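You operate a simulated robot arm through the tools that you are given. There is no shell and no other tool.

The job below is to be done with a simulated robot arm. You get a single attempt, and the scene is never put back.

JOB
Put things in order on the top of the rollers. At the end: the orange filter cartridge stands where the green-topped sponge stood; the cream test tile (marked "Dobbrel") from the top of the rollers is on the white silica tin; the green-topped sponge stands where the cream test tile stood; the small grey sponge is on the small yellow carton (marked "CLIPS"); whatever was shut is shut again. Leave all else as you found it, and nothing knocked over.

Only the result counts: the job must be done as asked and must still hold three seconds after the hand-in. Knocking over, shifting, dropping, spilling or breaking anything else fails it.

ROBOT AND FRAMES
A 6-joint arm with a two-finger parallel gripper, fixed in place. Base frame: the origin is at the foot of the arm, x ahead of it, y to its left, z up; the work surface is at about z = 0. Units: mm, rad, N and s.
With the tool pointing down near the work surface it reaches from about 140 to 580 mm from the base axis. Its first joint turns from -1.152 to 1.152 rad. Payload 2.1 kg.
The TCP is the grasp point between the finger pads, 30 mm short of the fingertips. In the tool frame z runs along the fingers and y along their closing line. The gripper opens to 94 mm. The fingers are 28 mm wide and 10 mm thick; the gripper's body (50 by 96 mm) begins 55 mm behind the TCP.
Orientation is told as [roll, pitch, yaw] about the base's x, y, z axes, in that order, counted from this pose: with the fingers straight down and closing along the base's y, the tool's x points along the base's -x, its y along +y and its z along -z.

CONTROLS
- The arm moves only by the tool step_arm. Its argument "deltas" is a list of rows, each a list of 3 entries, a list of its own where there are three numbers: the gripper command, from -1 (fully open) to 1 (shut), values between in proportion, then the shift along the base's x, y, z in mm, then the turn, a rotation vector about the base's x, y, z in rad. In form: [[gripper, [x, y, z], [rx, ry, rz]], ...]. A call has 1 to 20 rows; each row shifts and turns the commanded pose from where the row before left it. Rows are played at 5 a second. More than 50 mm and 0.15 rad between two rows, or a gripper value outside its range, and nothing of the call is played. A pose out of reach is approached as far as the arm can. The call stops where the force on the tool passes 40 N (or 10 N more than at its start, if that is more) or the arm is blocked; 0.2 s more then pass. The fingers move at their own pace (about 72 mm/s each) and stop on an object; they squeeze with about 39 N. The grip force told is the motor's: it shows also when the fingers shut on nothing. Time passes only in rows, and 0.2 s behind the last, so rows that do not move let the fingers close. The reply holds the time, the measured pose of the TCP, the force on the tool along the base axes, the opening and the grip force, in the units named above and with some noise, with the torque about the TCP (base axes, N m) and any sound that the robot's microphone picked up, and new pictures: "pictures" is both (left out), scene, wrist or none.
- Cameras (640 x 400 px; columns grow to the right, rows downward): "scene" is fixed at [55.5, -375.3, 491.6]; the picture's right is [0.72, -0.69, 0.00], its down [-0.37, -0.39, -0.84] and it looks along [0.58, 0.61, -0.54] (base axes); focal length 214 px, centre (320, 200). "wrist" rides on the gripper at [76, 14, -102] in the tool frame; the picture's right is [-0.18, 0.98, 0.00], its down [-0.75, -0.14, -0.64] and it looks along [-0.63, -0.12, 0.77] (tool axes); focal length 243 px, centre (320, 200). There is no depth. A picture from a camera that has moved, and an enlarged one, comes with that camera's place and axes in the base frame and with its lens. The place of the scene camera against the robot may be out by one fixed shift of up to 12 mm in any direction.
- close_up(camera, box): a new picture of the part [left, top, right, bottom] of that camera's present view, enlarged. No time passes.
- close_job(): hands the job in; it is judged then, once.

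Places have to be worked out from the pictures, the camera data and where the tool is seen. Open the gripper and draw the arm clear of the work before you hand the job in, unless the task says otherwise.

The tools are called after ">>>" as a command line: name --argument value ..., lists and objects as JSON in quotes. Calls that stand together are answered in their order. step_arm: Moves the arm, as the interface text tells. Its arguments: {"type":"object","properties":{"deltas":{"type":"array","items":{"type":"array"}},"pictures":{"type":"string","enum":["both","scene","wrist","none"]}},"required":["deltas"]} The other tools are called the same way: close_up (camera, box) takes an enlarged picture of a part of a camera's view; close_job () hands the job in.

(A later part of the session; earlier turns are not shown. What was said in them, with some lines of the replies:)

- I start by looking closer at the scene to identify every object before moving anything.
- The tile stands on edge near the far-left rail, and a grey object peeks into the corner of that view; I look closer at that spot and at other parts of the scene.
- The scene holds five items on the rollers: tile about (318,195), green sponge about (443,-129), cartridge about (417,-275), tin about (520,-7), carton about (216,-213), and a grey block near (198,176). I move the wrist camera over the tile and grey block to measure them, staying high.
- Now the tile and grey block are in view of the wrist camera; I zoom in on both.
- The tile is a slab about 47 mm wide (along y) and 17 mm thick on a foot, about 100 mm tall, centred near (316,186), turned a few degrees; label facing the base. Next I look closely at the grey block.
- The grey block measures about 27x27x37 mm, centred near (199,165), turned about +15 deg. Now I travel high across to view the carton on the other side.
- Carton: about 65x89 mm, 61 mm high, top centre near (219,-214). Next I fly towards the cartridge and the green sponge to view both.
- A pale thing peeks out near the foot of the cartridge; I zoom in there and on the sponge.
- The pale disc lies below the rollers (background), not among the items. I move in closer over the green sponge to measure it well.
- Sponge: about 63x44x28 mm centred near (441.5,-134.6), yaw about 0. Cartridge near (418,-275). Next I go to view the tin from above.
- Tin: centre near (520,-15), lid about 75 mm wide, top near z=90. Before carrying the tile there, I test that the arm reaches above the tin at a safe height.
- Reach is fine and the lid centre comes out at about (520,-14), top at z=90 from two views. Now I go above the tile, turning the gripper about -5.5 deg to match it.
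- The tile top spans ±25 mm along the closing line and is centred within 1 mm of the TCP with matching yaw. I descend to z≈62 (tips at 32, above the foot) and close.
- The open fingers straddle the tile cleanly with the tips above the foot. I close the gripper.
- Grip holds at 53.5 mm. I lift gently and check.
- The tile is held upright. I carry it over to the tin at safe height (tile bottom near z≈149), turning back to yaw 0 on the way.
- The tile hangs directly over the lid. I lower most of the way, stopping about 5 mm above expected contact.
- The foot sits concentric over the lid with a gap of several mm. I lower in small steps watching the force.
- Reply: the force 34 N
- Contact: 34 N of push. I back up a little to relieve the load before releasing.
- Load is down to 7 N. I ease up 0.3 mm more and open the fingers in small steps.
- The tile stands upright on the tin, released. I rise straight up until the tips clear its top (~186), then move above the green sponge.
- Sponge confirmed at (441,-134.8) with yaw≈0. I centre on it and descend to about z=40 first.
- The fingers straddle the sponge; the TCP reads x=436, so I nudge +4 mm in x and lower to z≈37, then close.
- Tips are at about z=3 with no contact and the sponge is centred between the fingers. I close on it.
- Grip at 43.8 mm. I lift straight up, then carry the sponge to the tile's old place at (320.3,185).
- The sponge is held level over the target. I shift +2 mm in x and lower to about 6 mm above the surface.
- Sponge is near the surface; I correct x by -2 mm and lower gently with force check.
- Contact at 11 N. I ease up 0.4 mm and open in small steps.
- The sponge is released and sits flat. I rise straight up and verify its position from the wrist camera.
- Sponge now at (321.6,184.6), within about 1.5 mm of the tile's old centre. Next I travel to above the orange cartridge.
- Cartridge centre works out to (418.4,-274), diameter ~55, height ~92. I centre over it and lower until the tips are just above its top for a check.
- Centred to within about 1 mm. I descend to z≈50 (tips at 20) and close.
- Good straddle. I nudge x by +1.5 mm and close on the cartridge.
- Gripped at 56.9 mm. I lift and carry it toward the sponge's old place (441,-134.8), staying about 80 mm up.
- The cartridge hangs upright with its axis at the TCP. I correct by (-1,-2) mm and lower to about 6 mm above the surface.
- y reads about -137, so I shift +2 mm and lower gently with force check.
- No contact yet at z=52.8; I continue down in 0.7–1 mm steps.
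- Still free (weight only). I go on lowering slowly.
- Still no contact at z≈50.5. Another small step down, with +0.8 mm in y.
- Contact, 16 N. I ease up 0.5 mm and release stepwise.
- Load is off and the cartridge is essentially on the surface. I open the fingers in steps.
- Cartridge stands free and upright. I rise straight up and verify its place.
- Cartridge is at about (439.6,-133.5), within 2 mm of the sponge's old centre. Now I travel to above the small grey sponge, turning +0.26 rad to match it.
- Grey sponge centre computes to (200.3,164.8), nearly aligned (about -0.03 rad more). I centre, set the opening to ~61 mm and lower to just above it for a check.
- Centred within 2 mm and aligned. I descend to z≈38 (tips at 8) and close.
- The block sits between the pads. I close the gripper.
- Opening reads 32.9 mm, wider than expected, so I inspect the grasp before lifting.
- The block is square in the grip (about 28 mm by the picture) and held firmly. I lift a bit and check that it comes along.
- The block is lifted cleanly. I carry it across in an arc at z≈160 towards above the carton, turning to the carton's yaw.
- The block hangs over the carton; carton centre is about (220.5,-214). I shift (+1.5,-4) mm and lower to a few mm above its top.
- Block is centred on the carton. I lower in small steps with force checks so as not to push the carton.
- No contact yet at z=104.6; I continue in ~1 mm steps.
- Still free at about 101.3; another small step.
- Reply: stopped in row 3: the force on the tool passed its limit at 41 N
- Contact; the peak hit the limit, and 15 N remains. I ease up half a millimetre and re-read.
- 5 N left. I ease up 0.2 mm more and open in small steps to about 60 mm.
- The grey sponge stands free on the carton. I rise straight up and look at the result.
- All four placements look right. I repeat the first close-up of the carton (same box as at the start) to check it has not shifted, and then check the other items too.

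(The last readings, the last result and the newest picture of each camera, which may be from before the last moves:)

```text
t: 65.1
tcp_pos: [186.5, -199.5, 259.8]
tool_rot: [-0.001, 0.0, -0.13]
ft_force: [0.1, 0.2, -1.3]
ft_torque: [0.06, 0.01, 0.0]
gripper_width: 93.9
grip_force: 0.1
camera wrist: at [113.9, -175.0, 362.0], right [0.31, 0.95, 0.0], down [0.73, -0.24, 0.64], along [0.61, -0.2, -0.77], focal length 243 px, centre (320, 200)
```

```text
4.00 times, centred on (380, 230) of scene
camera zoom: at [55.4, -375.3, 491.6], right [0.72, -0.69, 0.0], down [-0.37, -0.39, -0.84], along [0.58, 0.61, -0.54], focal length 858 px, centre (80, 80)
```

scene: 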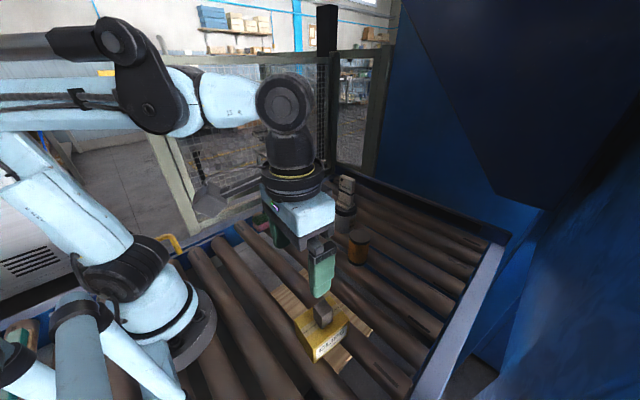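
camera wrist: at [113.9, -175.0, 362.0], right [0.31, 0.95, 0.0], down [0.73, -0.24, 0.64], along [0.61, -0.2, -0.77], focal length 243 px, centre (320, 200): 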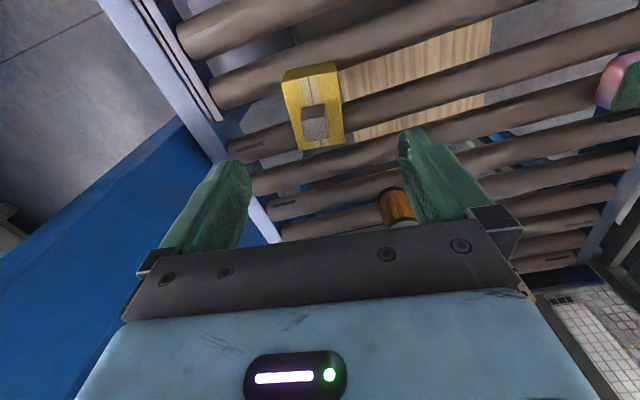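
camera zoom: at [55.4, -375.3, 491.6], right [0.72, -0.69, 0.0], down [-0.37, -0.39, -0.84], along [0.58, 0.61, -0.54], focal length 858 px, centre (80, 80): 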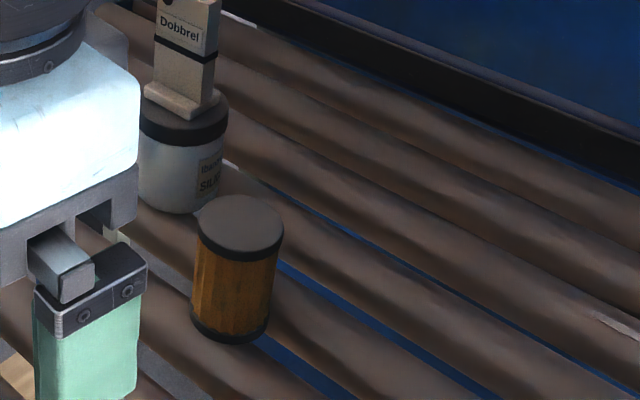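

Carton and tin match their starting pixels, so nothing has shifted. I draw the arm up and clear with the gripper open, then take a final look.

>>> step_arm --deltas '[[-1, [20, 20, 30], [0, 0, 0.03]], [-1, [20, 30, 30], [0, 0, 0.03]], [-1, [20, 38, 5], [0, 0, 0.03]], [-1, [20, 38, 0], [0, 0, 0.04]], [-1, [20, 38, 0], [0, 0, 0]], [-1, [20, 38, 0], [0, 0, 0]], [-1, [20, 38, 0], [0, 0, 0]], [-1, [0, 0, 0], [0, 0, 0]], [-1, [0, 0, 0], [0, 0, 0]], [-1, [0, 0, 0], [0, 0, 0]]]'

>>> close_up --camera "scene" --box '[220, 160, 540, 360]'

>>> close_up --camera "scene" --box '[300, 160, 400, 280]'

```text
t: 67.3
tcp_pos: [329.4, 40.8, 321.5]
tool_rot: [0.0, 0.0, 0.0]
ft_force: [0.6, 0.5, 0.1]
ft_torque: [0.01, -0.03, -0.02]
gripper_width: 94.0
grip_force: 0.1
camera wrist: at [253.2, 55.5, 424.1], right [0.18, 0.98, 0.0], down [0.75, -0.14, 0.64], along [0.63, -0.12, -0.77], focal length 243 px, centre (320, 200)
```

scene: 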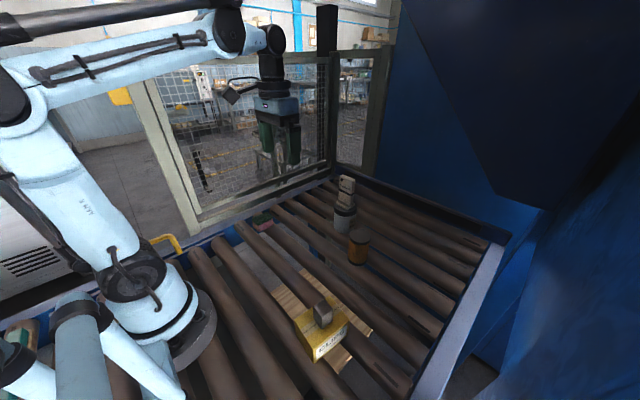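
wrist: 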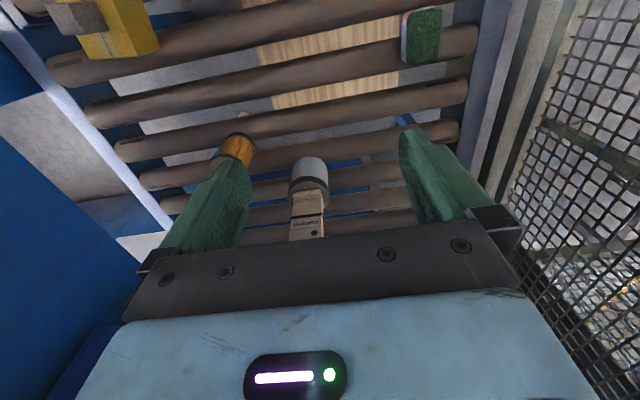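

```text
2.00 times, centred on (380, 260) of scene
camera zoom: at [55.5, -375.3, 491.6], right [0.72, -0.69, 0.0], down [-0.37, -0.39, -0.84], along [0.58, 0.61, -0.54], focal length 429 px, centre (200, 80)
```

zoom: 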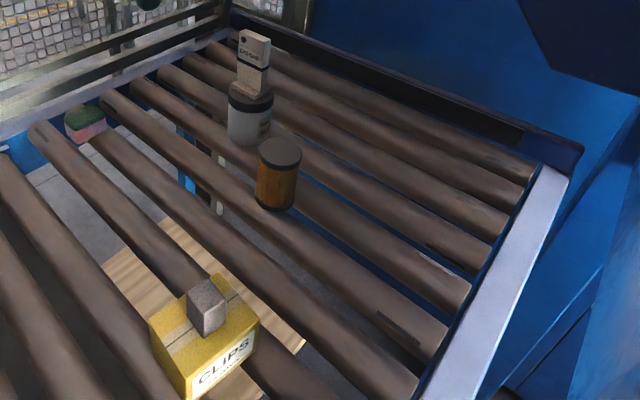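

```text
3.33 times, centred on (350, 220) of scene
camera zoom: at [55.5, -375.3, 491.6], right [0.72, -0.69, 0.0], down [-0.37, -0.39, -0.84], along [0.58, 0.61, -0.54], focal length 715 px, centre (220, 133)
```

zoom: 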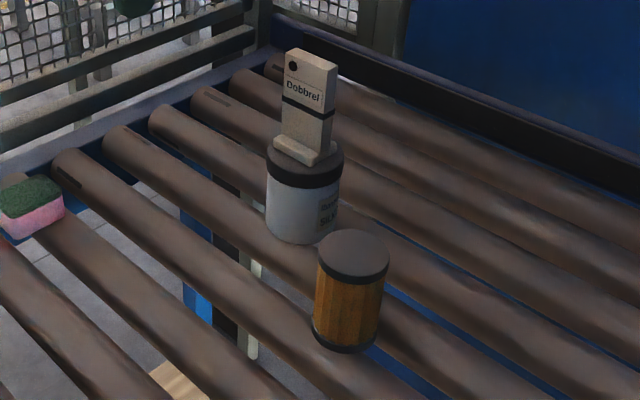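

The tile stands on the tin, and the green sponge is at the tile's old place. The cartridge is at the sponge's old place, and the grey sponge is on the CLIPS carton. Nothing was opened, nothing fell, and the arm is clear with the gripper open, so I hand the job in.

>>> close_job

```text
The job is handed in.
```

I moved all four items and handed the job in. In the last pictures everything was upright where it should be. I don't have the verdict.

| Item | Where it is now | How close |
|---|---|---|
| Cream "Dobbrel" tile | Standing upright on the white silica tin | Within about 1–2 mm of the lid's centre when set down |
| Green-topped sponge | Where the tile stood | About 1.5 mm from the tile's old centre |
| Orange filter cartridge | Where the green-topped sponge stood | About 2 mm from the sponge's old centre |
| Small grey sponge | On the yellow "CLIPS" carton | Near the middle of the carton's top |

- **Force:** setting the grey sponge down briefly pushed on the carton with about 41 N. That stopped the move, so I eased off before letting go. Setting the tile on the tin peaked at about 34 N.
- **Nothing shifted:** the carton and the tin line up with the first pictures, so neither moved.
- **Nothing opened:** there was nothing to shut again.
- **Arm:** it is raised clear of the rollers with the gripper open.
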